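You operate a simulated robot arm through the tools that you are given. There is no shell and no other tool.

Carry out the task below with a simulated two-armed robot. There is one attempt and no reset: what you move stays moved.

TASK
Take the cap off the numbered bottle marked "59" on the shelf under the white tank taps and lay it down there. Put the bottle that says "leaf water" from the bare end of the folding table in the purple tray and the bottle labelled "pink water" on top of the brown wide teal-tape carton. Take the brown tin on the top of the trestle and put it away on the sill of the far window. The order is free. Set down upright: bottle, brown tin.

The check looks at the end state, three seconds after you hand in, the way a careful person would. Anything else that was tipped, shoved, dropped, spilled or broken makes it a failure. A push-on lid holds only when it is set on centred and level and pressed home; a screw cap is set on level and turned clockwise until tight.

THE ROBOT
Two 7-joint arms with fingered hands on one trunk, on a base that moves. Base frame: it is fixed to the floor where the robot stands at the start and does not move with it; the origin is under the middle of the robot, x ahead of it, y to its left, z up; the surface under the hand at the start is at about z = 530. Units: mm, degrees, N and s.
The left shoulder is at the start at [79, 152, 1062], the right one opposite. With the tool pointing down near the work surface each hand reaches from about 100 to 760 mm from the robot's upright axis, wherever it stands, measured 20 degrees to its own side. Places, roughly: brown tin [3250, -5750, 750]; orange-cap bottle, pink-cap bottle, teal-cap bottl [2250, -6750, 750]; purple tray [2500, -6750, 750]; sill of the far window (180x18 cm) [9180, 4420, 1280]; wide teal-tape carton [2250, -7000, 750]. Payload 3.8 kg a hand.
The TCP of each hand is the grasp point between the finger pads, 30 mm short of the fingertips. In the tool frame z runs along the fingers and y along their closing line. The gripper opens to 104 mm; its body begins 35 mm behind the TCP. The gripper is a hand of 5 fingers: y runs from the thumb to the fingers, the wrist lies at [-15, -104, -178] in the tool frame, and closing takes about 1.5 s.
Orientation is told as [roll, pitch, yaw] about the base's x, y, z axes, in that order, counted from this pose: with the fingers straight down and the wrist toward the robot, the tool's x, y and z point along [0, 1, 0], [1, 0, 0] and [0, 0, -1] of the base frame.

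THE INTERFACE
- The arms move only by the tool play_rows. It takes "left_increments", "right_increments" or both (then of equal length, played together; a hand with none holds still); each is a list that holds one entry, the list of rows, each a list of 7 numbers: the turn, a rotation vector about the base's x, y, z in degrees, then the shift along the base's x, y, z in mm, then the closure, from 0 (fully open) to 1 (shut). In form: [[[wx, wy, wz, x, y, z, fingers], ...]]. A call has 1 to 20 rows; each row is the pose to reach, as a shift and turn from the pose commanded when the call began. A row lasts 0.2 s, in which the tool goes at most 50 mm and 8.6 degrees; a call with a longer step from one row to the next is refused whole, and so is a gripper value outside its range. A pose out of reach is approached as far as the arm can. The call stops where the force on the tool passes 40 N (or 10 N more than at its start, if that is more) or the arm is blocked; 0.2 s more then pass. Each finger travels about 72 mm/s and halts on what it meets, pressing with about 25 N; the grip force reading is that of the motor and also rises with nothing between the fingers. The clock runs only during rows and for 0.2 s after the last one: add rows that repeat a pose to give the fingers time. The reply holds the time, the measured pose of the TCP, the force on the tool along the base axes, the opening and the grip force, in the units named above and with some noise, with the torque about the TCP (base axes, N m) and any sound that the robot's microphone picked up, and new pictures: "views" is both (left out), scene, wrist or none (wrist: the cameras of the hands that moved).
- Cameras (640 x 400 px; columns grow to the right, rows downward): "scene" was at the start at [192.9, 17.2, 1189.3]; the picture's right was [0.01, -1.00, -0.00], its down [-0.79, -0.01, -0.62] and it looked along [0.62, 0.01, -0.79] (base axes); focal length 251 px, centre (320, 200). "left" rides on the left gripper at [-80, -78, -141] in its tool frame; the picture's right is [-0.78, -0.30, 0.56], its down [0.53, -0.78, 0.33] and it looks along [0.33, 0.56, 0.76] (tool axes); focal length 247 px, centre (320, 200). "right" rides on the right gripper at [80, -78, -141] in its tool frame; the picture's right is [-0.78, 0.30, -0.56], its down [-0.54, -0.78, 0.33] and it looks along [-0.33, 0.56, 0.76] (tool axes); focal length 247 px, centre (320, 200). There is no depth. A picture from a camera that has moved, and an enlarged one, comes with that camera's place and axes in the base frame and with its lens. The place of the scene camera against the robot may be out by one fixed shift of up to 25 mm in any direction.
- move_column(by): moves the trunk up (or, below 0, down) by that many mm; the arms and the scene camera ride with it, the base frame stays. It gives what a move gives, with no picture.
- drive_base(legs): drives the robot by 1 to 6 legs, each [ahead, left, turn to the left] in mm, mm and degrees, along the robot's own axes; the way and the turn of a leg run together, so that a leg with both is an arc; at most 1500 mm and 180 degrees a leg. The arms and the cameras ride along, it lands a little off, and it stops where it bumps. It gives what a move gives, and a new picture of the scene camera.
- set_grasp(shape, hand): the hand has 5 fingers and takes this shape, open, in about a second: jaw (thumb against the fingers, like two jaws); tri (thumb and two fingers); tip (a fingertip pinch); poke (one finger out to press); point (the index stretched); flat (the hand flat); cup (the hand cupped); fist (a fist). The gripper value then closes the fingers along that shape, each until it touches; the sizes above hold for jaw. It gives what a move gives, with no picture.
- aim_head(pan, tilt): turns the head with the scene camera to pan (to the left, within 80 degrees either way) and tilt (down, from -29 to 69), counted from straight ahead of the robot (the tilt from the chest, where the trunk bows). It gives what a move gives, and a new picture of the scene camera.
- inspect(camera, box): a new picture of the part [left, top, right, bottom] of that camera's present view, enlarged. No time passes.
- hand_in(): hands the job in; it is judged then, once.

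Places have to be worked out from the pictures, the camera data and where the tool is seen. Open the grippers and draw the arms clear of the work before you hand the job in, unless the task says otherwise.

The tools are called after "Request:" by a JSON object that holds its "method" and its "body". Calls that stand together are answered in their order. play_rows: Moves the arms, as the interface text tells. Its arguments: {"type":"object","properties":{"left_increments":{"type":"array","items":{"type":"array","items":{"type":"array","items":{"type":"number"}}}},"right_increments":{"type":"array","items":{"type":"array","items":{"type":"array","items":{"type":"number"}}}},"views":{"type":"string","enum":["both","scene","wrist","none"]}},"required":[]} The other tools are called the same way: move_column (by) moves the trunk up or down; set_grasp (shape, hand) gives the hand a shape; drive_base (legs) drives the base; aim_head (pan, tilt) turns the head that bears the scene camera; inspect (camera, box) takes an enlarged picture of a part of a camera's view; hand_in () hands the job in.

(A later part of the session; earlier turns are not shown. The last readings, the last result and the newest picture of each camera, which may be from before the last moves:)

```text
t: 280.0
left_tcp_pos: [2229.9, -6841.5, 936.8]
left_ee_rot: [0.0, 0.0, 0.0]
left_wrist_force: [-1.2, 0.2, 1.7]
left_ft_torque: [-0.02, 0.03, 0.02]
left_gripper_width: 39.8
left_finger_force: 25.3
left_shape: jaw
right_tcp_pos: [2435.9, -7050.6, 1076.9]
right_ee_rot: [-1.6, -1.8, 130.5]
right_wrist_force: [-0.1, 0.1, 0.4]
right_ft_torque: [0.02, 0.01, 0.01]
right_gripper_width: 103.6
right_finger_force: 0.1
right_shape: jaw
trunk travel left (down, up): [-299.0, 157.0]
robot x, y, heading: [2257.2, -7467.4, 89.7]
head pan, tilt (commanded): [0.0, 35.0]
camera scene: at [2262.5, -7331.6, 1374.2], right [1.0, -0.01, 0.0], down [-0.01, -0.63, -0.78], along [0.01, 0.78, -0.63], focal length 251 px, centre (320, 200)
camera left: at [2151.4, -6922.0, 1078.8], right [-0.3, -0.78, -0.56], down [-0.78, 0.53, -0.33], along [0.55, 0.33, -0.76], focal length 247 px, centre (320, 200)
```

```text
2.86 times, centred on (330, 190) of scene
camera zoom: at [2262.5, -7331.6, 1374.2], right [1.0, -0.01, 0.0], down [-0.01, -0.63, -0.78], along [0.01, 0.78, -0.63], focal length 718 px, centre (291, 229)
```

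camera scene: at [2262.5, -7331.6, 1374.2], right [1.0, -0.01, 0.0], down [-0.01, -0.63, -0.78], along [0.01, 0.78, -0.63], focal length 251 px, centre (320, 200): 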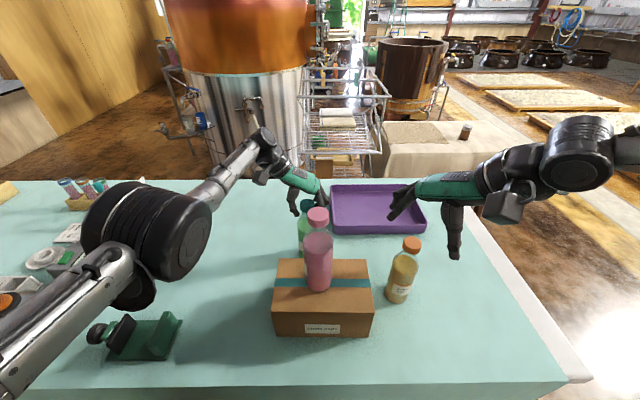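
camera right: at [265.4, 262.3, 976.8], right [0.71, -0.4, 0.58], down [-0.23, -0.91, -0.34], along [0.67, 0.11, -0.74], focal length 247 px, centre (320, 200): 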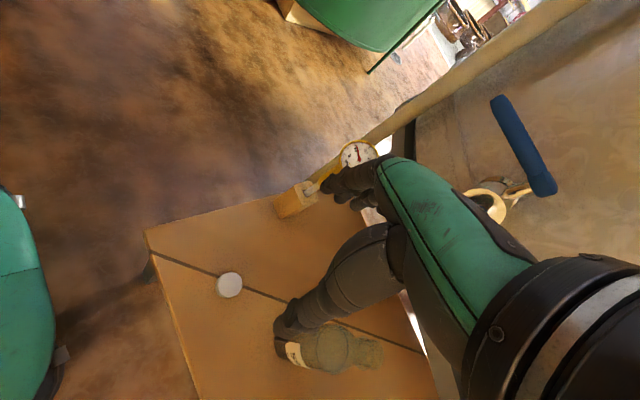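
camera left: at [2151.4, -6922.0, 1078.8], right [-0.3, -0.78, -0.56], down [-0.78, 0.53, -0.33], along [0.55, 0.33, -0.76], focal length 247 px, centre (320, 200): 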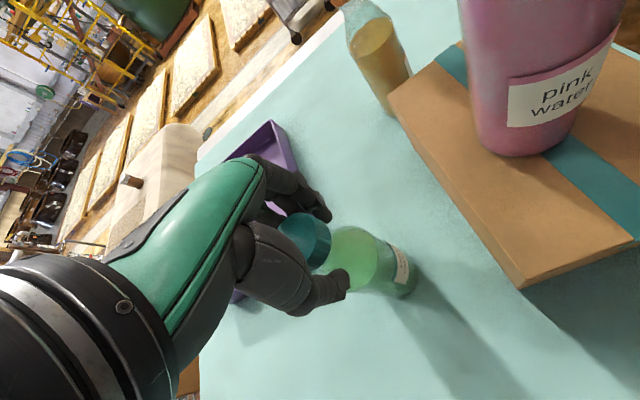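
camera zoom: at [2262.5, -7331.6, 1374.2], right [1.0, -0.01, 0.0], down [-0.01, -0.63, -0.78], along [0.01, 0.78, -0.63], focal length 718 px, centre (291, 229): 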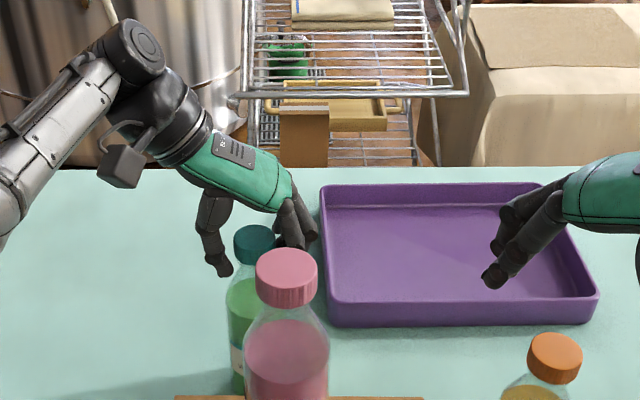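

It grips at 25 N under the cap. I lift slowly by 30 mm and check.

Request:
{"method": "play_rows", "body": {"left_increments": [[[0, 0, 0, 0, 0, 5, 1], [0, 0, 0, 0, 0, 12, 1], [0, 0, 0, 0, 0, 20, 1], [0, 0, 0, 0, 0, 30, 1], [0, 0, 0, 0, 0, 30, 1]]]}}

Request:
{"method": "inspect", "body": {"camera": "left", "box": [200, 130, 440, 370]}}

Request:
{"method": "inspect", "body": {"camera": "scene", "box": [240, 120, 420, 260]}}

```text
t: 281.2
left_tcp_pos: [2230.0, -6841.2, 965.8]
left_ee_rot: [-0.1, 0.1, 0.1]
left_wrist_force: [-0.5, 0.3, -5.9]
left_ft_torque: [0.01, -0.02, 0.02]
left_gripper_width: 39.6
left_finger_force: 25.0
left_shape: jaw
right_tcp_pos: [2436.6, -7050.2, 1075.8]
right_ee_rot: [-1.6, -1.8, 130.4]
right_wrist_force: [0.6, -0.4, -0.5]
right_ft_torque: [0.02, -0.02, 0.02]
right_gripper_width: 103.8
right_finger_force: 0.1
right_shape: jaw
trunk travel left (down, up): [-299.0, 157.0]
robot x, y, heading: [2257.2, -7465.4, 89.2]
head pan, tilt (commanded): [0.0, 35.0]
camera scene: at [2262.6, -7330.6, 1374.0], right [1.0, -0.01, 0.0], down [-0.01, -0.63, -0.78], along [0.01, 0.78, -0.63], focal length 251 px, centre (320, 200)
camera left: at [2151.1, -6920.7, 1107.8], right [-0.3, -0.78, -0.55], down [-0.78, 0.53, -0.33], along [0.55, 0.33, -0.76], focal length 247 px, centre (320, 200)
```

scene: 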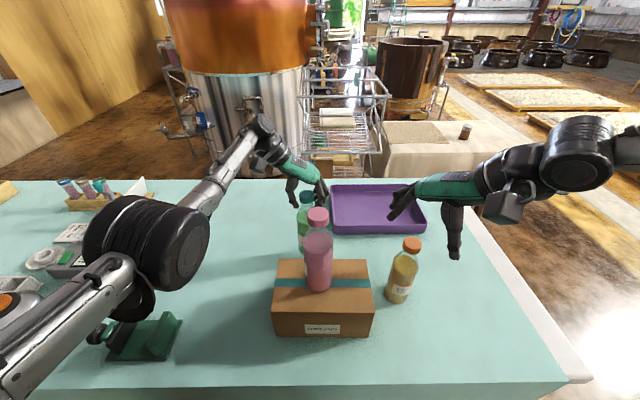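
left: 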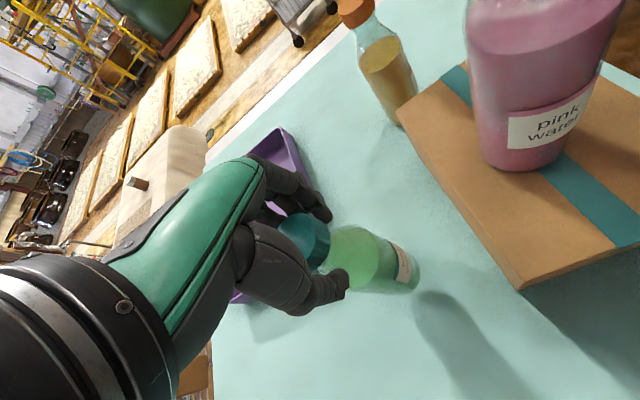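

```text
1.67 times, centred on (320, 250) of left
camera zoom: at [2151.1, -6920.7, 1107.8], right [-0.3, -0.78, -0.55], down [-0.78, 0.53, -0.33], along [0.55, 0.33, -0.76], focal length 412 px, centre (320, 117)
```

zoom: 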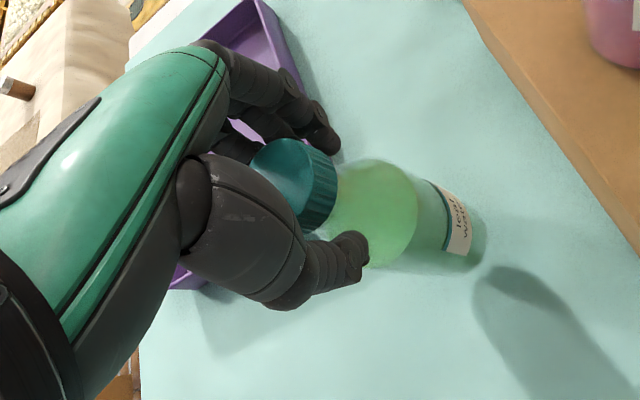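

```text
2.86 times, centred on (330, 190) of scene
camera zoom: at [2262.6, -7330.6, 1374.0], right [1.0, -0.01, 0.0], down [-0.01, -0.63, -0.78], along [0.01, 0.78, -0.63], focal length 718 px, centre (291, 229)
```

zoom: 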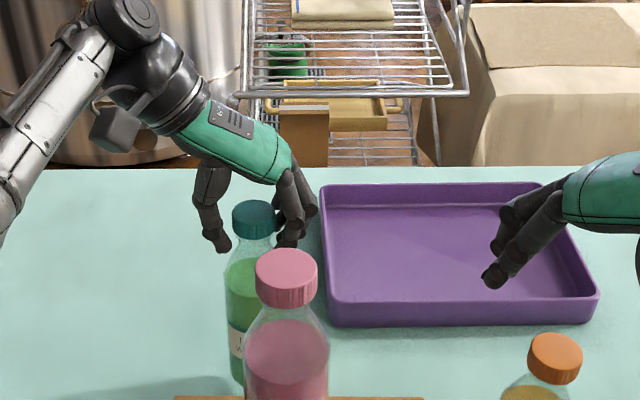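

The leaf bottle hangs from the hand (5.9 N). I move it left around the pink bottle and back toward me, rising to z≈1100.

Request:
{"method": "play_rows", "body": {"left_increments": [[[0, 0, 0, -20, 0, 18, 1], [0, 0, 0, -55, 0, 36, 1], [0, 0, 0, -95, -8, 55, 1], [0, 0, 0, -125, -35, 75, 1], [0, 0, 0, -128, -75, 95, 1], [0, 0, 0, -128, -118, 112, 1], [0, 0, 0, -128, -163, 125, 1], [0, 0, 0, -128, -205, 132, 1], [0, 0, 0, -128, -205, 132, 1]]]}}

```text
t: 283.2
left_tcp_pos: [2102.6, -7046.3, 1098.3]
left_ee_rot: [-0.1, 0.0, 0.1]
left_wrist_force: [0.0, 0.8, -5.5]
left_ft_torque: [0.01, -0.03, -0.01]
left_gripper_width: 39.2
left_finger_force: 24.5
left_shape: jaw
right_tcp_pos: [2435.8, -7049.5, 1075.9]
right_ee_rot: [-1.6, -1.8, 130.5]
right_wrist_force: [-0.8, -0.6, 0.7]
right_ft_torque: [-0.01, -0.01, 0.01]
right_gripper_width: 103.9
right_finger_force: 0.1
right_shape: jaw
trunk travel left (down, up): [-299.0, 157.0]
robot x, y, heading: [2258.9, -7463.8, 89.4]
head pan, tilt (commanded): [0.0, 35.0]
camera scene: at [2262.5, -7330.3, 1374.0], right [1.0, -0.01, 0.0], down [-0.01, -0.63, -0.78], along [0.01, 0.78, -0.63], focal length 251 px, centre (320, 200)
camera left: at [2024.6, -7126.6, 1240.5], right [-0.3, -0.78, -0.55], down [-0.78, 0.53, -0.33], along [0.55, 0.33, -0.76], focal length 247 px, centre (320, 200)
```

scene: 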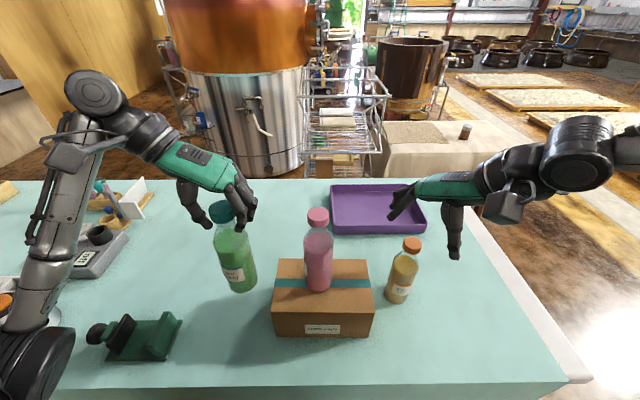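
left: 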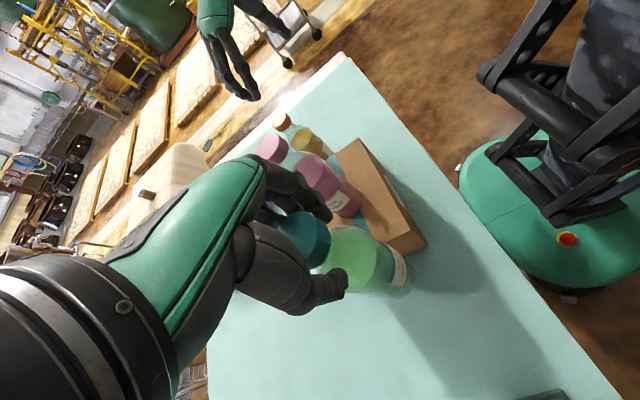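

The leaf bottle is clear. I raise the trunk, back away from the table, and strafe right past the table's end.

Request:
{"method": "move_column", "body": {"by": 120}}

Request:
{"method": "drive_base", "body": {"legs": [[-150, 0, 0], [0, -1050, 0]]}}

Request:
{"method": "aim_head", "body": {"pan": 0, "tilt": 28}}

```text
t: 284.7
left_tcp_pos: [2101.0, -7046.3, 1218.0]
left_ee_rot: [-0.1, 0.1, 0.1]
left_wrist_force: [-0.7, 0.5, -5.1]
left_ft_torque: [-0.03, 0.06, 0.03]
left_gripper_width: 39.0
left_finger_force: 25.6
left_shape: jaw
right_tcp_pos: [2435.9, -7049.6, 1196.0]
right_ee_rot: [-1.6, -1.8, 130.5]
right_wrist_force: [-0.1, 0.2, -1.6]
right_ft_torque: [0.04, 0.01, 0.01]
right_gripper_width: 103.9
right_finger_force: 0.0
right_shape: jaw
trunk travel left (down, up): [-419.0, 37.0]
robot x, y, heading: [2255.3, -7465.5, 89.5]
head pan, tilt (commanded): [0.0, 35.0]
```

```text
t: 291.0
left_tcp_pos: [3143.0, -7210.2, 1219.0]
left_ee_rot: [-0.1, 0.1, -0.1]
left_wrist_force: [0.1, 0.4, -5.8]
left_ft_torque: [-0.01, 0.01, 0.02]
left_gripper_width: 39.1
left_finger_force: 25.0
left_shape: jaw
right_tcp_pos: [3478.3, -7213.9, 1196.2]
right_ee_rot: [-1.6, -1.7, 130.5]
right_wrist_force: [-0.3, -0.5, 0.4]
right_ft_torque: [0.01, 0.01, -0.02]
right_gripper_width: 103.7
right_finger_force: 0.1
right_shape: jaw
trunk travel left (down, up): [-419.0, 37.0]
robot x, y, heading: [3300.3, -7629.2, 89.3]
head pan, tilt (commanded): [0.0, 35.0]
camera scene: at [3302.9, -7521.4, 1503.5], right [1.0, -0.01, 0.0], down [-0.01, -0.58, -0.82], along [0.01, 0.82, -0.58], focal length 251 px, centre (320, 200)
```

scene: 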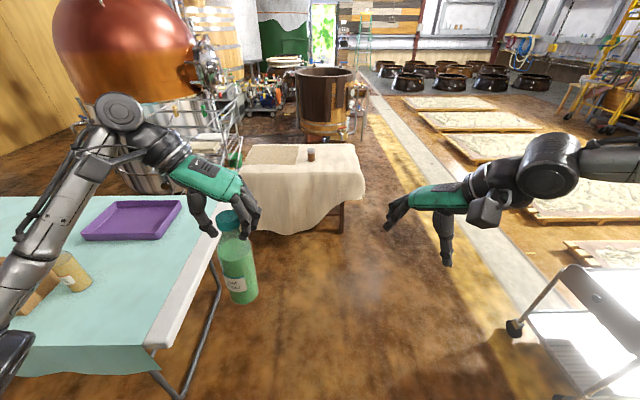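

```text
t: 291.7
left_tcp_pos: [3144.1, -7209.4, 1218.6]
left_ee_rot: [-0.1, 0.1, -0.1]
left_wrist_force: [0.7, 1.4, -5.5]
left_ft_torque: [-0.06, -0.01, 0.0]
left_gripper_width: 38.9
left_finger_force: 25.1
left_shape: jaw
right_tcp_pos: [3477.8, -7214.8, 1195.9]
right_ee_rot: [-1.6, -1.8, 130.4]
right_wrist_force: [-0.4, -0.2, -0.6]
right_ft_torque: [0.01, -0.02, -0.03]
right_gripper_width: 103.9
right_finger_force: 0.2
right_shape: jaw
trunk travel left (down, up): [-419.0, 37.0]
robot x, y, heading: [3303.0, -7630.2, 89.1]
head pan, tilt (commanded): [0.0, 28.0]
camera scene: at [3303.8, -7518.2, 1514.4], right [1.0, -0.01, 0.0], down [-0.01, -0.47, -0.88], along [0.01, 0.88, -0.47], focal length 251 px, centre (320, 200)
```

scene: 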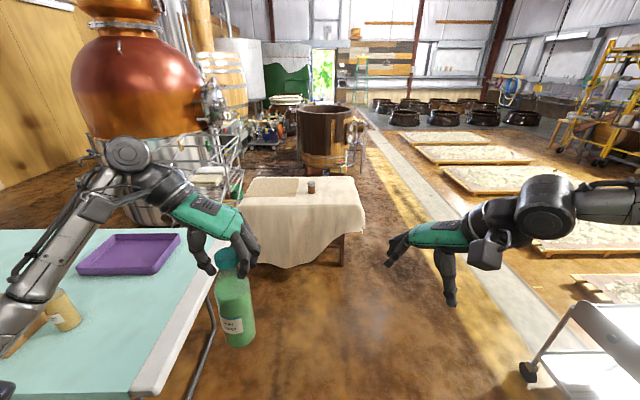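

The trestle with the brown tin is straight ahead and the way is clear. I drive forward to y≈−6620 and turn left 90° to face the table's end.

Request:
{"method": "drive_base", "body": {"legs": [[1010, 0, 0], [0, 0, 90.5]]}}

Request:
{"method": "aim_head", "body": {"pan": 0, "tilt": 40}}

```text
t: 300.8
left_tcp_pos: [2898.9, -6798.9, 1218.6]
left_ee_rot: [-0.1, 0.2, 91.7]
left_wrist_force: [-0.4, -0.4, -5.2]
left_ft_torque: [0.01, -0.03, 0.01]
left_gripper_width: 38.9
left_finger_force: 24.9
left_shape: jaw
right_tcp_pos: [2893.3, -6463.6, 1195.0]
right_ee_rot: [-1.5, -1.8, -137.8]
right_wrist_force: [0.0, -0.3, -0.2]
right_ft_torque: [0.0, -0.01, 0.03]
right_gripper_width: 103.8
right_finger_force: 0.1
right_shape: jaw
trunk travel left (down, up): [-419.0, 37.0]
robot x, y, heading: [3315.3, -6632.8, -178.9]
head pan, tilt (commanded): [0.0, 28.0]
camera scene: at [3223.1, -6615.6, 1514.4], right [-0.02, 1.0, 0.0], down [0.47, 0.01, -0.88], along [-0.88, -0.02, -0.47], focal length 251 px, centre (320, 200)
```

scene: 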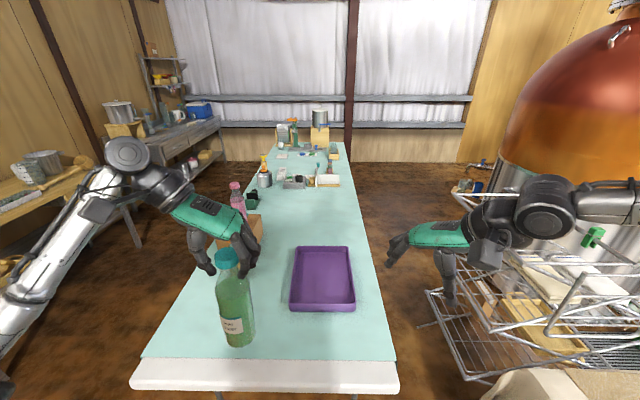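

```text
t: 301.5
left_tcp_pos: [2899.5, -6797.6, 1218.6]
left_ee_rot: [-0.1, 0.1, 91.7]
left_wrist_force: [0.1, 0.6, -6.8]
left_ft_torque: [0.01, -0.01, -0.04]
left_gripper_width: 38.8
left_finger_force: 24.8
left_shape: jaw
right_tcp_pos: [2892.8, -6463.9, 1195.9]
right_ee_rot: [-1.7, -1.9, -137.8]
right_wrist_force: [-0.1, -0.6, 0.7]
right_ft_torque: [0.01, 0.01, -0.03]
right_gripper_width: 103.9
right_finger_force: 0.1
right_shape: jaw
trunk travel left (down, up): [-419.0, 37.0]
robot x, y, heading: [3314.0, -6633.1, -179.0]
head pan, tilt (commanded): [0.0, 40.0]
camera scene: at [3229.3, -6615.6, 1496.0], right [-0.02, 1.0, 0.0], down [0.65, 0.01, -0.76], along [-0.76, -0.01, -0.65], focal length 251 px, centre (320, 200)
```

scene: 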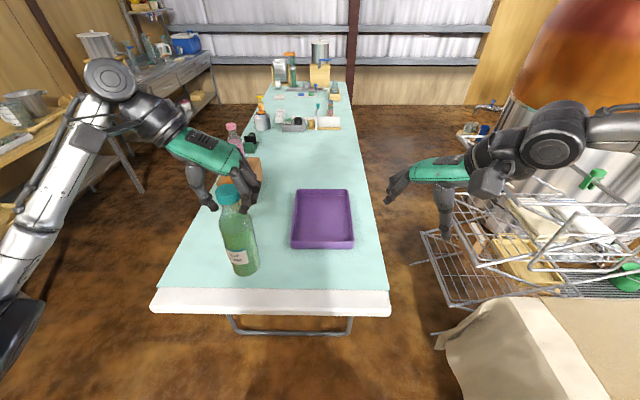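

Facing the tray from the table's end. I drive forward 240 mm.

Request:
{"method": "drive_base", "body": {"legs": [[240, 0, -1]]}}

Request:
{"method": "inspect", "body": {"camera": "left", "box": [0, 0, 640, 400]}}

Request:
{"method": "inspect", "body": {"camera": "right", "box": [0, 0, 640, 400]}}

```text
t: 303.3
left_tcp_pos: [2659.4, -6795.5, 1220.0]
left_ee_rot: [0.1, 0.1, 90.7]
left_wrist_force: [0.5, 0.0, -6.5]
left_ft_torque: [0.01, -0.01, 0.03]
left_gripper_width: 38.9
left_finger_force: 25.1
left_shape: jaw
right_tcp_pos: [2658.7, -6460.9, 1196.6]
right_ee_rot: [-1.7, -1.9, -138.7]
right_wrist_force: [0.5, 0.1, 0.1]
right_ft_torque: [-0.01, 0.01, -0.02]
right_gripper_width: 103.8
right_finger_force: 0.0
right_shape: jaw
trunk travel left (down, up): [-419.0, 37.0]
robot x, y, heading: [3073.1, -6629.7, -179.8]
head pan, tilt (commanded): [0.0, 40.0]
camera scene: at [2992.5, -6616.8, 1496.2], right [0.0, 1.0, 0.0], down [0.64, 0.0, -0.76], along [-0.76, 0.0, -0.64], focal length 251 px, centre (320, 200)
```

scene: 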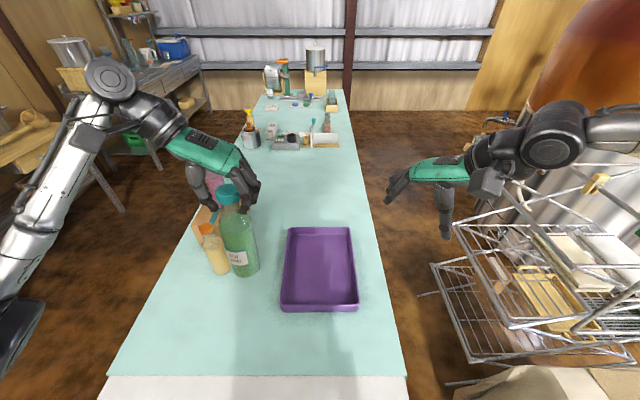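

```text
1.00 times, centred on (320, 200) of left (not enlarged: the box is as wide or as high as the picture)
camera zoom: at [2740.1, -6870.9, 1361.2], right [0.78, -0.29, -0.56], down [-0.52, -0.79, -0.33], along [-0.34, 0.55, -0.76], focal length 247 px, centre (320, 200)
```

zoom: 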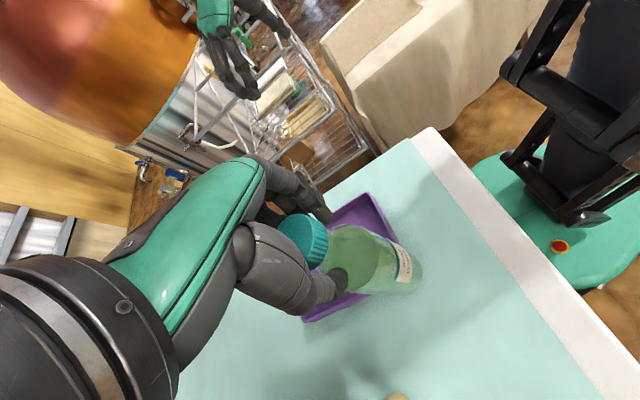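

```text
1.00 times, centred on (320, 200) of right (not enlarged: the box is as wide or as high as the picture)
camera zoom: at [2776.9, -6470.0, 1333.7], right [-0.71, 0.39, 0.59], down [0.22, 0.91, -0.34], along [-0.67, -0.12, -0.73], focal length 247 px, centre (320, 200)
```

zoom: 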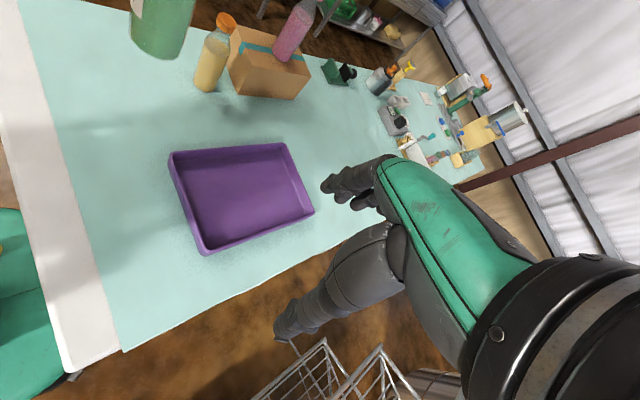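

The right wrist camera gives the tray as x 2322–2630 and y −6755 to −6525. I carry the leaf bottle over the tray centre at about (2490, −6645).

Request:
{"method": "play_rows", "body": {"left_increments": [[[0, 0, 0, -28, 25, -10, 1], [0, 0, 0, -56, 50, -25, 1], [0, 0, 0, -85, 75, -45, 1], [0, 0, 0, -113, 100, -65, 1], [0, 0, 0, -142, 125, -85, 1], [0, 0, 0, -170, 150, -105, 1], [0, 0, 0, -170, 150, -130, 1], [0, 0, 0, -170, 150, -130, 1]]]}}

Request:
{"method": "inspect", "body": {"camera": "right", "box": [60, 0, 360, 300]}}

```text
t: 305.1
left_tcp_pos: [2488.3, -6642.7, 1088.6]
left_ee_rot: [0.0, 0.0, 90.8]
left_wrist_force: [-0.4, 0.0, -5.0]
left_ft_torque: [-0.02, 0.02, -0.01]
left_gripper_width: 38.4
left_finger_force: 24.7
left_shape: jaw
right_tcp_pos: [2655.0, -6462.2, 1196.6]
right_ee_rot: [-1.6, -1.8, -138.6]
right_wrist_force: [0.2, -1.0, -0.2]
right_ft_torque: [0.02, 0.0, -0.02]
right_gripper_width: 103.7
right_finger_force: 0.1
right_shape: jaw
trunk travel left (down, up): [-419.0, 37.0]
robot x, y, heading: [3071.2, -6636.7, -179.8]
head pan, tilt (commanded): [0.0, 40.0]
camera scene: at [2989.0, -6617.5, 1496.0], right [0.0, 1.0, 0.0], down [0.65, 0.0, -0.76], along [-0.76, 0.0, -0.65], focal length 251 px, centre (320, 200)
camera left: at [2568.1, -6719.6, 1229.9], right [0.78, -0.29, -0.56], down [-0.52, -0.78, -0.33], along [-0.34, 0.55, -0.76], focal length 247 px, centre (320, 200)
```

scene: 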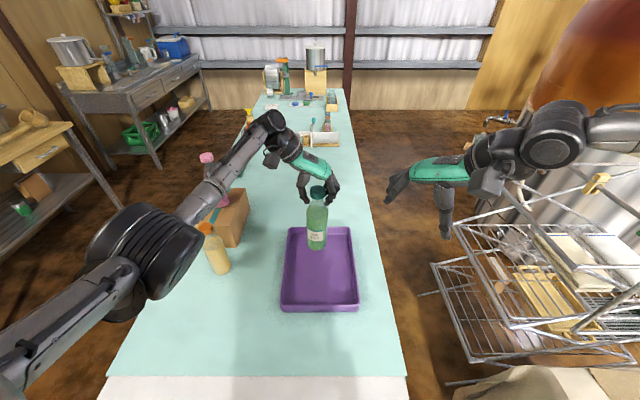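
left: 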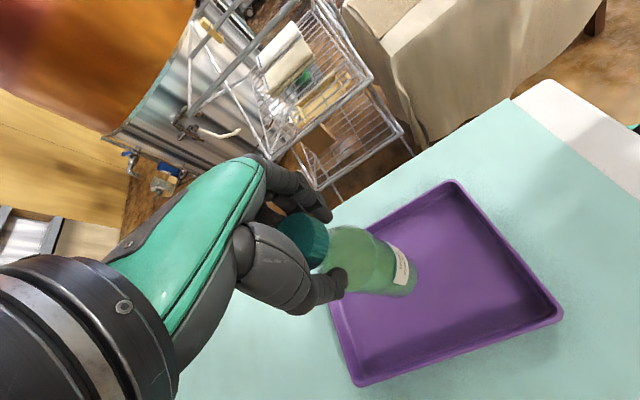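

```text
1.33 times, centred on (210, 150) of right
camera zoom: at [2773.9, -6470.7, 1332.9], right [-0.71, 0.39, 0.59], down [0.22, 0.91, -0.34], along [-0.67, -0.12, -0.73], focal length 329 px, centre (467, 267)
```

zoom: 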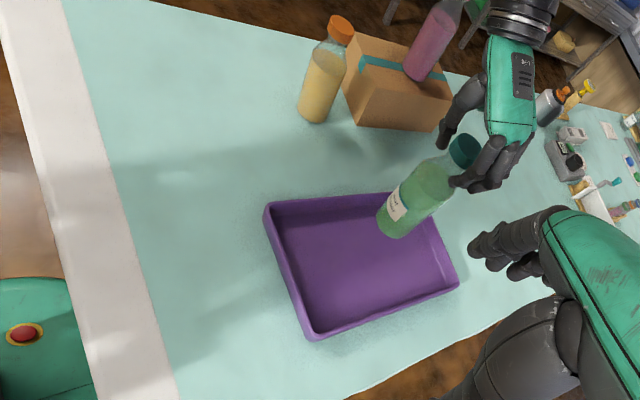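

The bottle is over the middle of the tray. I lower it most of the way.

Request:
{"method": "play_rows", "body": {"left_increments": [[[0, 0, 0, 0, 0, -30, 1], [0, 0, 0, 0, 0, -60, 1], [0, 0, 0, 0, 0, -90, 1], [0, 0, 0, 0, 0, -112, 1], [0, 0, 0, 0, 0, -126, 1], [0, 0, 0, 0, 0, -126, 1]]]}}

Request:
{"method": "inspect", "body": {"camera": "right", "box": [60, 0, 360, 300]}}

```text
t: 306.5
left_tcp_pos: [2497.5, -6646.7, 966.0]
left_ee_rot: [-0.1, 0.0, 90.8]
left_wrist_force: [-0.4, 0.0, -4.5]
left_ft_torque: [-0.02, 0.02, 0.02]
left_gripper_width: 38.5
left_finger_force: 24.6
left_shape: jaw
left hand out of reach, approached as far as the arm can: row 4, 5, 6
right_tcp_pos: [2655.3, -6459.7, 1195.3]
right_ee_rot: [-1.5, -1.8, -138.7]
right_wrist_force: [-0.2, 0.2, 0.0]
right_ft_torque: [0.01, 0.0, 0.0]
right_gripper_width: 103.9
right_finger_force: 0.0
right_shape: jaw
trunk travel left (down, up): [-419.0, 37.0]
robot x, y, heading: [3071.4, -6630.3, -180.0]
head pan, tilt (commanded): [0.0, 40.0]
camera scene: at [2988.3, -6616.5, 1495.9], right [0.0, 1.0, 0.0], down [0.65, 0.0, -0.76], along [-0.76, 0.0, -0.65], focal length 251 px, centre (320, 200)
camera left: at [2577.3, -6723.6, 1106.8], right [0.78, -0.29, -0.55], down [-0.52, -0.79, -0.33], along [-0.34, 0.55, -0.76], focal length 247 px, centre (320, 200)
```

scene: 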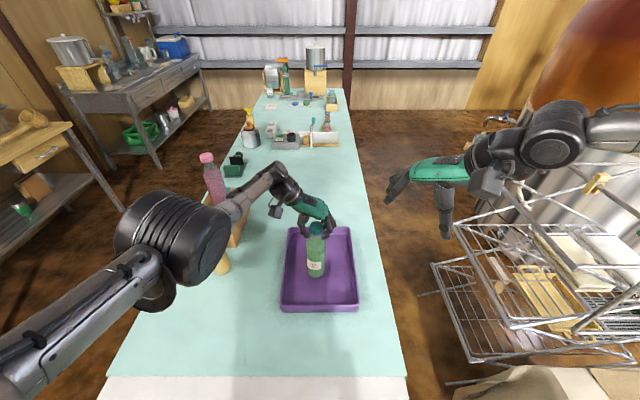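
left: 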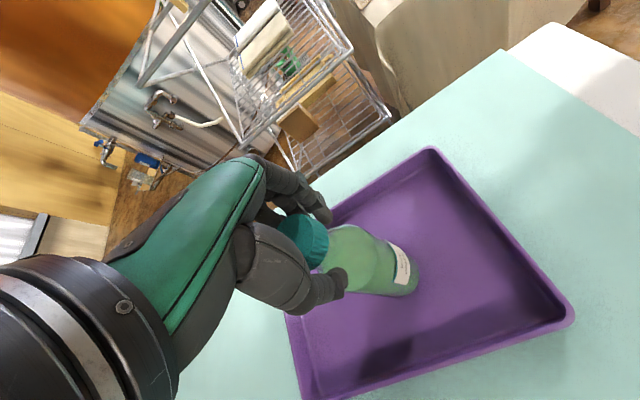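

```text
1.33 times, centred on (210, 150) of right
camera zoom: at [2773.3, -6469.7, 1332.7], right [-0.71, 0.39, 0.59], down [0.22, 0.91, -0.34], along [-0.67, -0.12, -0.73], focal length 329 px, centre (467, 267)
```

zoom: 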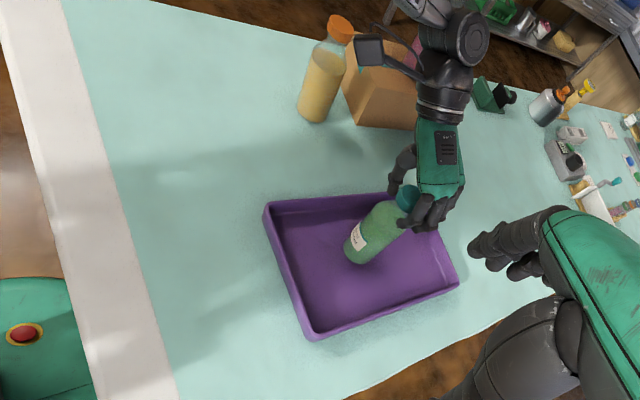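

The arm is at its limit with the base of the bottle about 20 mm above the tray floor. I lower the trunk in small steps until the bottle touches.

Request:
{"method": "move_column", "body": {"by": -14}}

Request:
{"method": "move_column", "body": {"by": -4}}

Request:
{"method": "move_column", "body": {"by": -2}}

```text
t: 307.1
left_tcp_pos: [2495.8, -6646.1, 950.7]
left_ee_rot: [-0.2, 0.2, 90.9]
left_wrist_force: [-0.8, -0.7, -5.3]
left_ft_torque: [-0.04, -0.04, 0.01]
left_gripper_width: 38.2
left_finger_force: 24.6
left_shape: jaw
right_tcp_pos: [2655.7, -6460.0, 1182.4]
right_ee_rot: [-1.7, -1.9, -138.7]
right_wrist_force: [-0.5, 0.4, 0.4]
right_ft_torque: [0.01, 0.01, 0.0]
right_gripper_width: 103.9
right_finger_force: 0.1
right_shape: jaw
trunk travel left (down, up): [-405.0, 51.0]
robot x, y, heading: [3075.4, -6632.2, -179.7]
head pan, tilt (commanded): [0.0, 40.0]
```

```text
t: 307.7
left_tcp_pos: [2496.3, -6646.8, 946.4]
left_ee_rot: [-0.1, 0.1, 90.8]
left_wrist_force: [0.8, -0.1, -2.3]
left_ft_torque: [0.01, -0.03, -0.02]
left_gripper_width: 38.5
left_finger_force: 24.8
left_shape: jaw
right_tcp_pos: [2655.9, -6459.8, 1178.1]
right_ee_rot: [-1.6, -1.8, -138.7]
right_wrist_force: [-0.9, -0.1, -0.4]
right_ft_torque: [0.0, -0.01, -0.01]
right_gripper_width: 103.6
right_finger_force: 0.1
right_shape: jaw
trunk travel left (down, up): [-401.0, 55.0]
robot x, y, heading: [3074.1, -6633.6, -179.8]
head pan, tilt (commanded): [0.0, 40.0]
```

```text
t: 308.2
left_tcp_pos: [2497.3, -6646.2, 946.1]
left_ee_rot: [0.1, 0.1, 90.8]
left_wrist_force: [1.6, -1.1, 4.6]
left_ft_torque: [0.01, -0.05, -0.02]
left_gripper_width: 38.5
left_finger_force: 24.6
left_shape: jaw
right_tcp_pos: [2656.1, -6461.0, 1177.9]
right_ee_rot: [-1.5, -1.9, -138.7]
right_wrist_force: [0.0, -0.7, -0.3]
right_ft_torque: [0.01, 0.0, -0.02]
right_gripper_width: 103.8
right_finger_force: 0.1
right_shape: jaw
trunk travel left (down, up): [-399.0, 57.0]
robot x, y, heading: [3073.7, -6632.5, -179.8]
head pan, tilt (commanded): [0.0, 40.0]
```

The bottle now rests on the tray floor. I check that it is upright, then open the hand.

Request:
{"method": "inspect", "body": {"camera": "right", "box": [130, 90, 350, 290]}}

Request:
{"method": "inspect", "body": {"camera": "scene", "box": [250, 180, 390, 330]}}

Request:
{"method": "play_rows", "body": {"left_increments": [[[0, 0, 0, 0, 0, 0, 0.8], [0, 0, 0, 0, 0, 0, 0.65], [0, 0, 0, 0, 0, 0, 0.55], [0, 0, 0, 0, 0, 0, 0.45], [0, 0, 0, 0, 0, 0, 0.3], [0, 0, 0, 0, 0, 0, 0.15], [0, 0, 0, 0, 0, 0, 0], [0, 0, 0, 0, 0, 0, 0], [0, 0, 0, 0, 0, 0, 0]]]}}

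Request:
{"method": "inspect", "body": {"camera": "right", "box": [130, 90, 350, 290]}}

```text
2.00 times, centred on (240, 190) of right
camera zoom: at [2775.2, -6469.8, 1313.2], right [-0.71, 0.39, 0.59], down [0.22, 0.91, -0.34], along [-0.67, -0.12, -0.73], focal length 494 px, centre (480, 220)
```

zoom: 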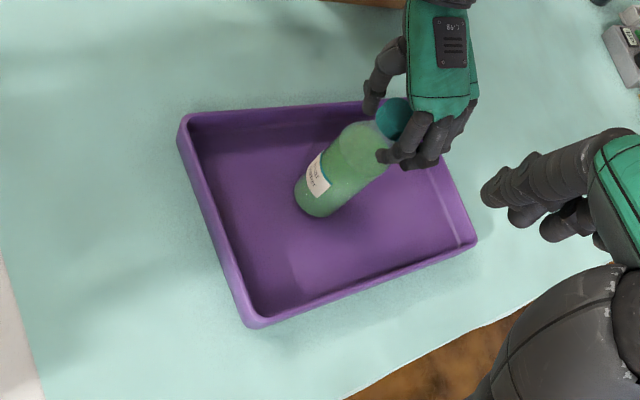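

```text
2.67 times, centred on (320, 255) of scene
camera zoom: at [2988.2, -6616.5, 1475.3], right [0.0, 1.0, 0.0], down [0.65, 0.0, -0.76], along [-0.76, 0.0, -0.65], focal length 670 px, centre (320, 53)
```

zoom: 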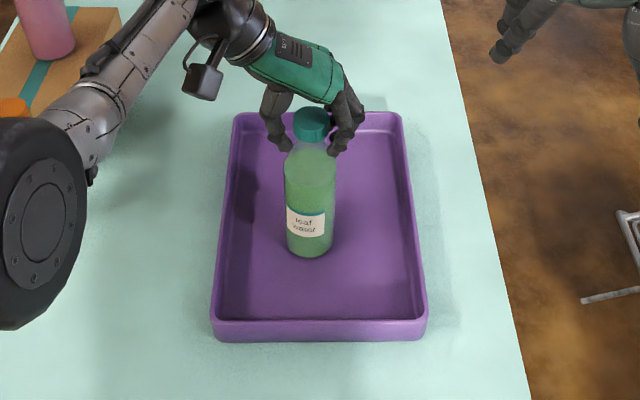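

```text
t: 310.2
left_tcp_pos: [2496.7, -6646.2, 944.9]
left_ee_rot: [0.0, 0.1, 90.8]
left_wrist_force: [-0.3, -0.3, -0.4]
left_ft_torque: [0.03, -0.02, 0.0]
left_gripper_width: 103.6
left_finger_force: 0.1
left_shape: jaw
right_tcp_pos: [2656.4, -6460.5, 1175.9]
right_ee_rot: [-1.7, -1.7, -138.7]
right_wrist_force: [-0.1, -0.1, 0.0]
right_ft_torque: [0.03, 0.02, 0.01]
right_gripper_width: 103.7
right_finger_force: 0.1
right_shape: jaw
trunk travel left (down, up): [-399.0, 57.0]
robot x, y, heading: [3072.6, -6633.0, -180.0]
head pan, tilt (commanded): [0.0, 40.0]
camera scene: at [2987.1, -6616.5, 1475.2], right [0.0, 1.0, 0.0], down [0.65, 0.0, -0.76], along [-0.76, 0.0, -0.65], focal length 251 px, centre (320, 200)
camera left: at [2577.7, -6722.6, 1087.0], right [0.78, -0.29, -0.56], down [-0.52, -0.79, -0.33], along [-0.34, 0.55, -0.76], focal length 247 px, centre (320, 200)
```

scene: 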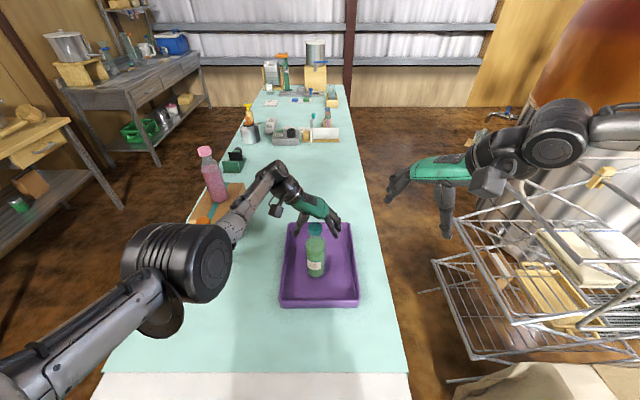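
left: 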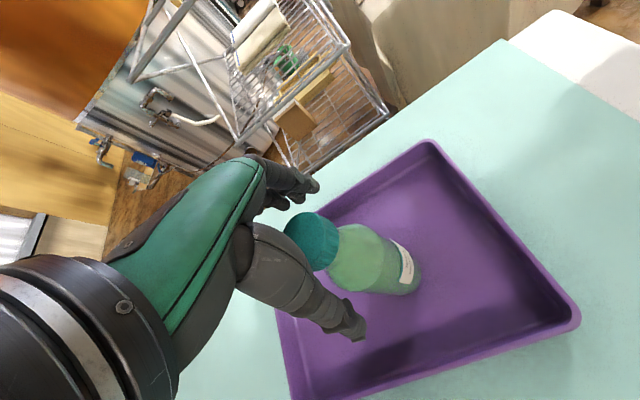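

```text
2.00 times, centred on (240, 190) of right
camera zoom: at [2774.2, -6469.8, 1312.9], right [-0.71, 0.39, 0.59], down [0.22, 0.91, -0.34], along [-0.67, -0.12, -0.73], focal length 494 px, centre (480, 220)
```

zoom: 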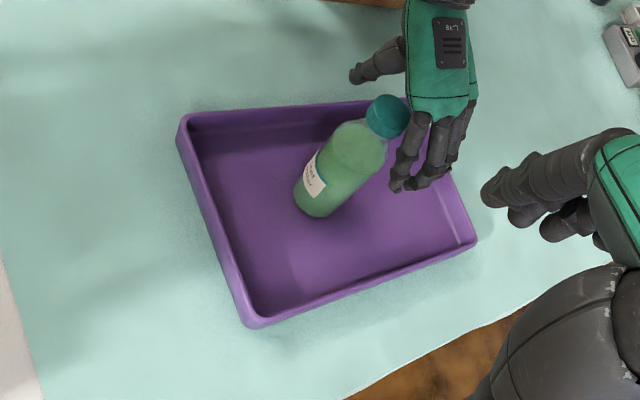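

The leaf bottle stands upright inside the tray. I lift the left hand straight up and draw it back.

Request:
{"method": "move_column", "body": {"by": 50}}

Request:
{"method": "play_rows", "body": {"left_increments": [[[0, 0, 0, 0, 0, 30, 0], [0, 0, 0, 0, 0, 65, 0], [0, 0, 0, 0, 0, 100, 0], [0, 0, 0, 15, -15, 130, 0], [0, 0, 0, 50, -40, 150, 0], [0, 0, 0, 90, -65, 160, 0], [0, 0, 0, 130, -90, 165, 0], [0, 0, 0, 160, -115, 165, 0], [0, 0, 0, 160, -115, 165, 0]]]}}

Request:
{"method": "inspect", "body": {"camera": "scene", "box": [160, 130, 400, 330]}}

```text
t: 311.1
left_tcp_pos: [2497.9, -6646.1, 996.9]
left_ee_rot: [0.1, 0.2, 90.9]
left_wrist_force: [-0.2, -0.2, -0.2]
left_ft_torque: [0.01, -0.05, -0.02]
left_gripper_width: 103.5
left_finger_force: 0.1
left_shape: jaw
right_tcp_pos: [2655.4, -6460.5, 1226.4]
right_ee_rot: [-1.5, -1.8, -138.7]
right_wrist_force: [0.1, -0.1, -0.3]
right_ft_torque: [0.03, 0.02, -0.02]
right_gripper_width: 103.6
right_finger_force: 0.0
right_shape: jaw
trunk travel left (down, up): [-449.0, 7.0]
robot x, y, heading: [3073.7, -6634.9, -179.8]
head pan, tilt (commanded): [0.0, 40.0]
```

```text
t: 313.1
left_tcp_pos: [2661.5, -6761.3, 1160.8]
left_ee_rot: [-0.1, 0.1, 90.8]
left_wrist_force: [-0.3, 0.5, 0.1]
left_ft_torque: [-0.03, 0.0, 0.0]
left_gripper_width: 103.6
left_finger_force: 0.0
left_shape: jaw
right_tcp_pos: [2654.8, -6460.5, 1225.6]
right_ee_rot: [-1.7, -1.8, -138.7]
right_wrist_force: [-0.5, 0.4, -0.1]
right_ft_torque: [0.02, -0.02, -0.04]
right_gripper_width: 103.9
right_finger_force: 0.1
right_shape: jaw
trunk travel left (down, up): [-449.0, 7.0]
robot x, y, heading: [3077.1, -6631.2, -179.8]
head pan, tilt (commanded): [0.0, 40.0]
camera scene: at [2990.8, -6615.8, 1525.8], right [0.0, 1.0, 0.0], down [0.64, 0.0, -0.77], along [-0.77, 0.0, -0.64], focal length 251 px, centre (320, 200)
camera left: at [2741.5, -6837.7, 1302.1], right [0.78, -0.29, -0.56], down [-0.52, -0.79, -0.33], along [-0.34, 0.55, -0.76], focal length 247 px, centre (320, 200)
```

scene: 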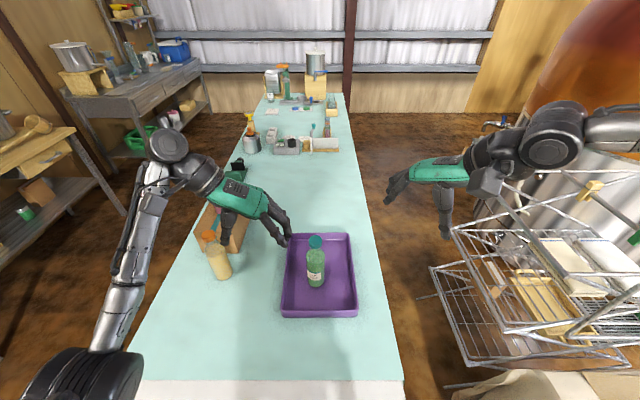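
left: 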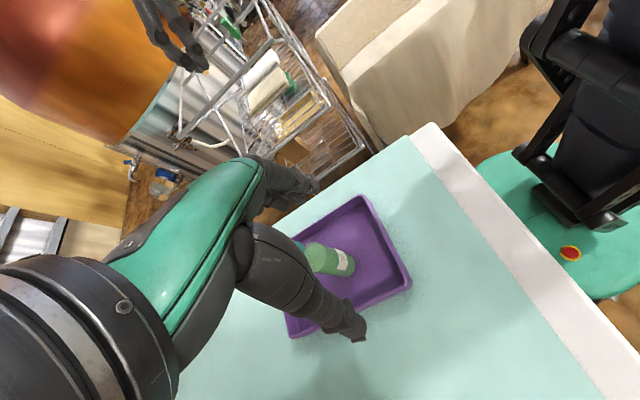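

```text
2.00 times, centred on (280, 230) of scene
camera zoom: at [2990.8, -6615.8, 1525.8], right [0.0, 1.0, 0.0], down [0.64, 0.0, -0.77], along [-0.77, 0.0, -0.64], focal length 502 px, centre (400, 140)
```

zoom: 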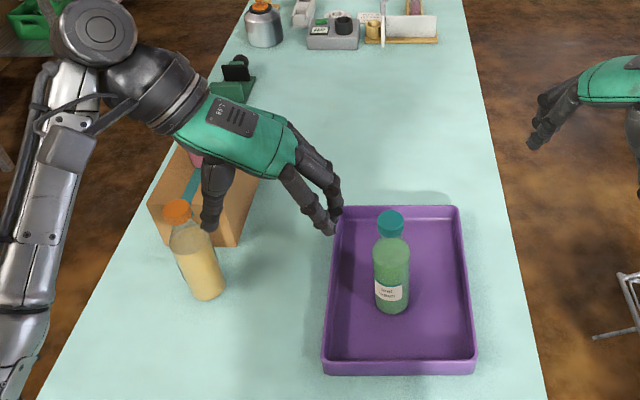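

The leaf bottle is done. Next the tin: I back away from the table, turn right to face the trestle, and look.

Request:
{"method": "drive_base", "body": {"legs": [[-260, 0, 0], [0, 0, -90]]}}

Request:
{"method": "aim_head", "body": {"pan": 0, "tilt": 35}}

Request:
{"method": "inspect", "body": {"camera": "scene", "box": [200, 100, 440, 300]}}

```text
t: 318.8
left_tcp_pos: [3205.6, -6217.9, 1160.2]
left_ee_rot: [0.1, 0.2, 0.6]
left_wrist_force: [-0.1, -0.3, 0.2]
left_ft_torque: [-0.01, 0.0, 0.0]
left_gripper_width: 103.7
left_finger_force: 0.0
left_shape: jaw
right_tcp_pos: [3506.8, -6215.7, 1226.3]
right_ee_rot: [-1.6, -1.8, 131.2]
right_wrist_force: [0.0, 0.3, -0.1]
right_ft_torque: [0.04, -0.01, -0.01]
right_gripper_width: 103.8
right_finger_force: 0.0
right_shape: jaw
trunk travel left (down, up): [-449.0, 7.0]
robot x, y, heading: [3332.2, -6633.3, 90.0]
head pan, tilt (commanded): [0.0, 40.0]
camera scene: at [3336.2, -6529.8, 1525.8], right [1.0, 0.0, 0.0], down [0.0, -0.64, -0.77], along [0.0, 0.77, -0.64], focal length 251 px, centre (320, 200)
```

scene: 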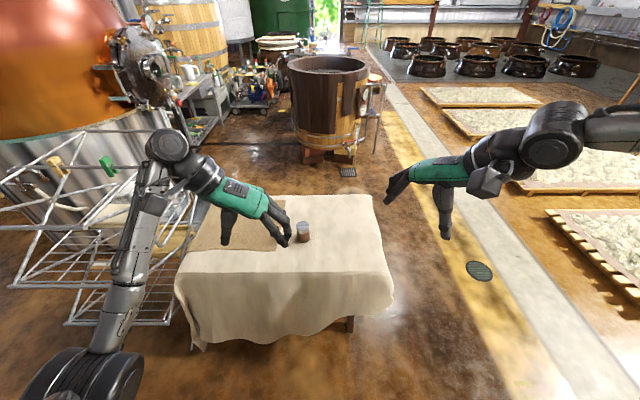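

```text
t: 319.5
left_tcp_pos: [3206.1, -6218.1, 1159.9]
left_ee_rot: [0.0, 0.1, 0.5]
left_wrist_force: [0.0, -0.2, -0.2]
left_ft_torque: [-0.01, 0.0, 0.0]
left_gripper_width: 103.7
left_finger_force: 0.1
left_shape: jaw
right_tcp_pos: [3506.6, -6215.2, 1225.1]
right_ee_rot: [-1.6, -1.7, 131.0]
right_wrist_force: [-0.4, -0.2, 0.2]
right_ft_torque: [0.03, -0.06, 0.0]
right_gripper_width: 103.7
right_finger_force: 0.1
right_shape: jaw
trunk travel left (down, up): [-449.0, 7.0]
robot x, y, heading: [3332.9, -6628.8, 90.0]
head pan, tilt (commanded): [0.0, 35.0]
camera scene: at [3336.3, -6526.8, 1533.4], right [1.0, 0.0, 0.0], down [0.0, -0.57, -0.82], along [0.0, 0.82, -0.57], focal length 251 px, centre (320, 200)
```

scene: 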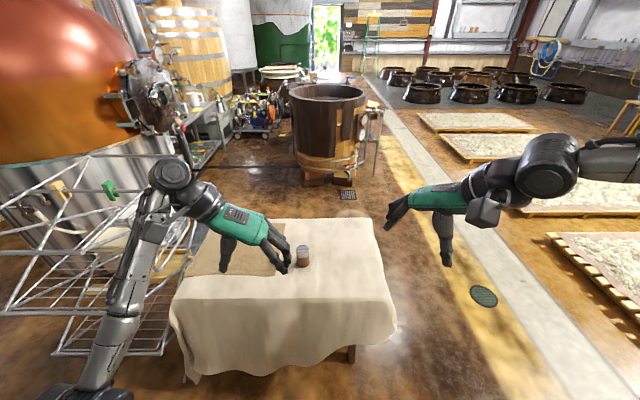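

```text
2.00 times, centred on (320, 200) of scene
camera zoom: at [3336.3, -6526.8, 1533.4], right [1.0, 0.0, 0.0], down [0.0, -0.57, -0.82], along [0.0, 0.82, -0.57], focal length 502 px, centre (320, 200)
```

zoom: 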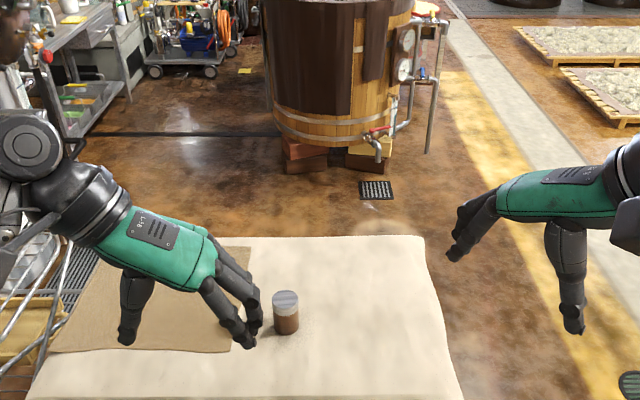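

The tin stands on the cloth-covered trestle ahead. I use both wrist cameras to locate it.

Request:
{"method": "inspect", "body": {"camera": "left", "box": [0, 0, 640, 400]}}

Request:
{"method": "inspect", "body": {"camera": "right", "box": [0, 0, 640, 400]}}

```text
1.00 times, centred on (320, 200) of left (not enlarged: the box is as wide or as high as the picture)
camera zoom: at [3128.2, -6299.6, 1302.1], right [-0.29, -0.78, -0.56], down [-0.78, 0.53, -0.33], along [0.55, 0.34, -0.76], focal length 247 px, centre (320, 200)
```

zoom: 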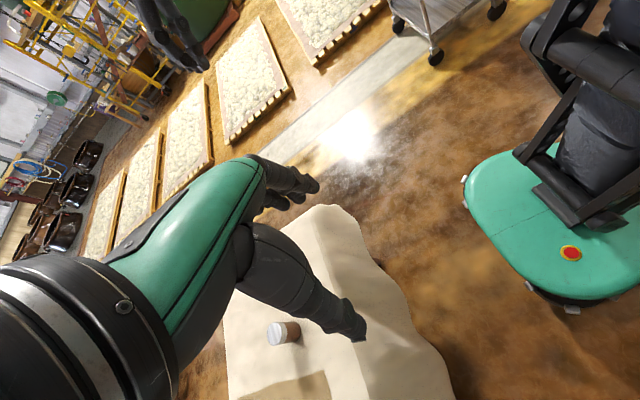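

```text
1.00 times, centred on (320, 200) of right (not enlarged: the box is as wide or as high as the picture)
camera zoom: at [3498.4, -6333.0, 1362.9], right [0.39, 0.71, 0.59], down [0.91, -0.22, -0.34], along [-0.11, 0.67, -0.73], focal length 247 px, centre (320, 200)
```

zoom: 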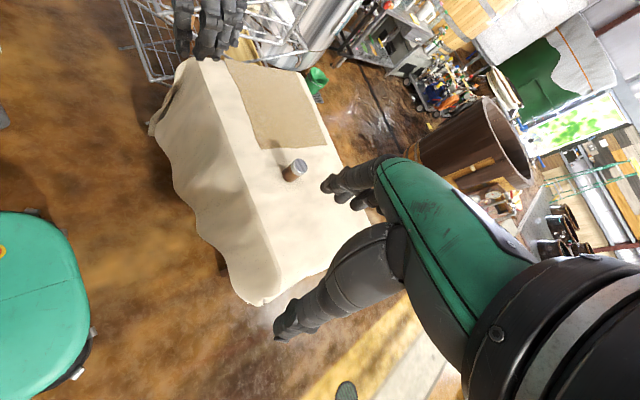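

The tin's lid centre is at about (3255, −5754, 706). I enlarge both views to get its height and diameter.

Request:
{"method": "inspect", "body": {"camera": "left", "box": [240, 290, 340, 370]}}

Request:
{"method": "inspect", "body": {"camera": "right", "box": [250, 120, 350, 220]}}

```text
5.00 times, centred on (290, 330) of left
camera zoom: at [3128.2, -6299.6, 1302.1], right [-0.29, -0.78, -0.56], down [-0.78, 0.53, -0.33], along [0.55, 0.34, -0.76], focal length 1235 px, centre (470, -450)
```

zoom: 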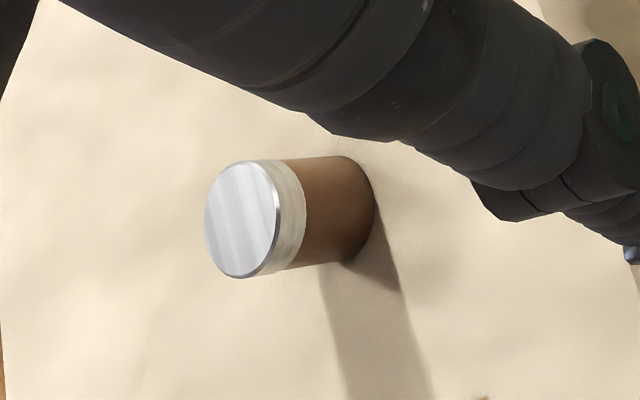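

```text
4.00 times, centred on (300, 170) of right
camera zoom: at [3498.4, -6333.0, 1362.9], right [0.39, 0.71, 0.59], down [0.91, -0.22, -0.34], along [-0.11, 0.67, -0.73], focal length 988 px, centre (400, 320)
```

zoom: 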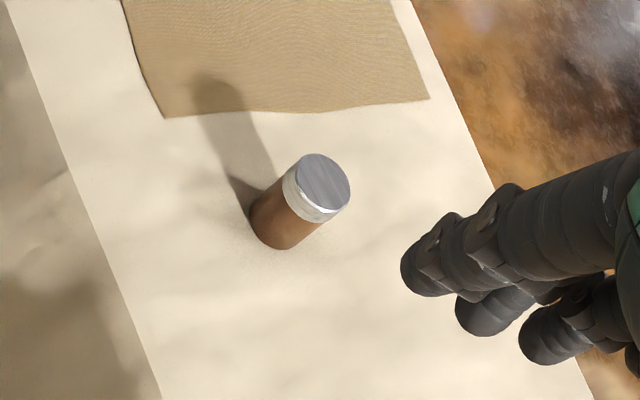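

The tin is about 65 mm wide, stands at (3257, −5749), and spans z 617–704. I turn the left hand to point forward and 30° down, then drive 300 mm closer.

Request:
{"method": "play_rows", "body": {"left_increments": [[[7.3, -2, -3.4, 0, 0, 0, 0], [14.6, -3.9, -6.8, 0, 0, 0, 0], [22, -5.9, -10.2, 0, 0, 0, 0], [29.3, -7.9, -13.6, 0, 0, 0, 0], [36.6, -9.8, -17, 0, 0, 0, 0], [43.9, -11.8, -20.4, 0, 0, 0, 0], [51.3, -13.7, -23.8, 0, 0, 0, 0], [58.6, -15.7, -27.2, 0, 0, 0, 0], [58.6, -15.7, -27.2, 0, 0, 0, 0]]], "views": "none"}}

Request:
{"method": "drive_base", "body": {"legs": [[300, 0, 0]]}}

```text
t: 321.5
left_tcp_pos: [3205.4, -6217.4, 1158.8]
left_ee_rot: [60.1, -0.4, -29.6]
left_wrist_force: [0.6, 0.4, -0.6]
left_ft_torque: [0.02, -0.03, -0.01]
left_gripper_width: 103.8
left_finger_force: 0.0
left_shape: jaw
right_tcp_pos: [3505.2, -6216.4, 1226.8]
right_ee_rot: [-1.5, -1.8, 131.2]
right_wrist_force: [0.4, -0.4, 0.3]
right_ft_torque: [-0.04, 0.01, 0.03]
right_gripper_width: 104.0
right_finger_force: 0.0
right_shape: jaw
trunk travel left (down, up): [-449.0, 7.0]
robot x, y, heading: [3329.4, -6632.6, 89.8]
head pan, tilt (commanded): [0.0, 35.0]
```

```text
t: 323.5
left_tcp_pos: [3207.1, -5921.8, 1161.3]
left_ee_rot: [60.2, -0.4, -29.7]
left_wrist_force: [0.0, -0.1, 0.2]
left_ft_torque: [-0.02, -0.02, 0.0]
left_gripper_width: 103.6
left_finger_force: 0.0
left_shape: jaw
right_tcp_pos: [3508.1, -5919.5, 1226.9]
right_ee_rot: [-1.7, -1.9, 131.0]
right_wrist_force: [0.2, -1.0, 0.5]
right_ft_torque: [0.0, -0.02, -0.01]
right_gripper_width: 103.5
right_finger_force: 0.1
right_shape: jaw
trunk travel left (down, up): [-449.0, 7.0]
robot x, y, heading: [3335.0, -6332.2, 89.8]
head pan, tilt (commanded): [0.0, 35.0]
camera scene: at [3337.2, -6231.9, 1533.6], right [1.0, 0.0, 0.0], down [0.0, -0.57, -0.82], along [0.0, 0.82, -0.57], focal length 251 px, centre (320, 200)
```

scene: 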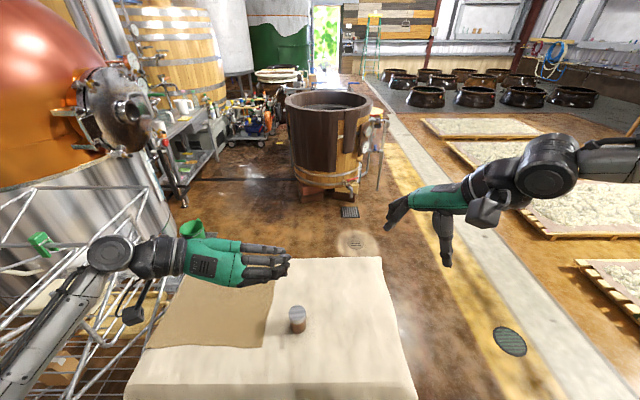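

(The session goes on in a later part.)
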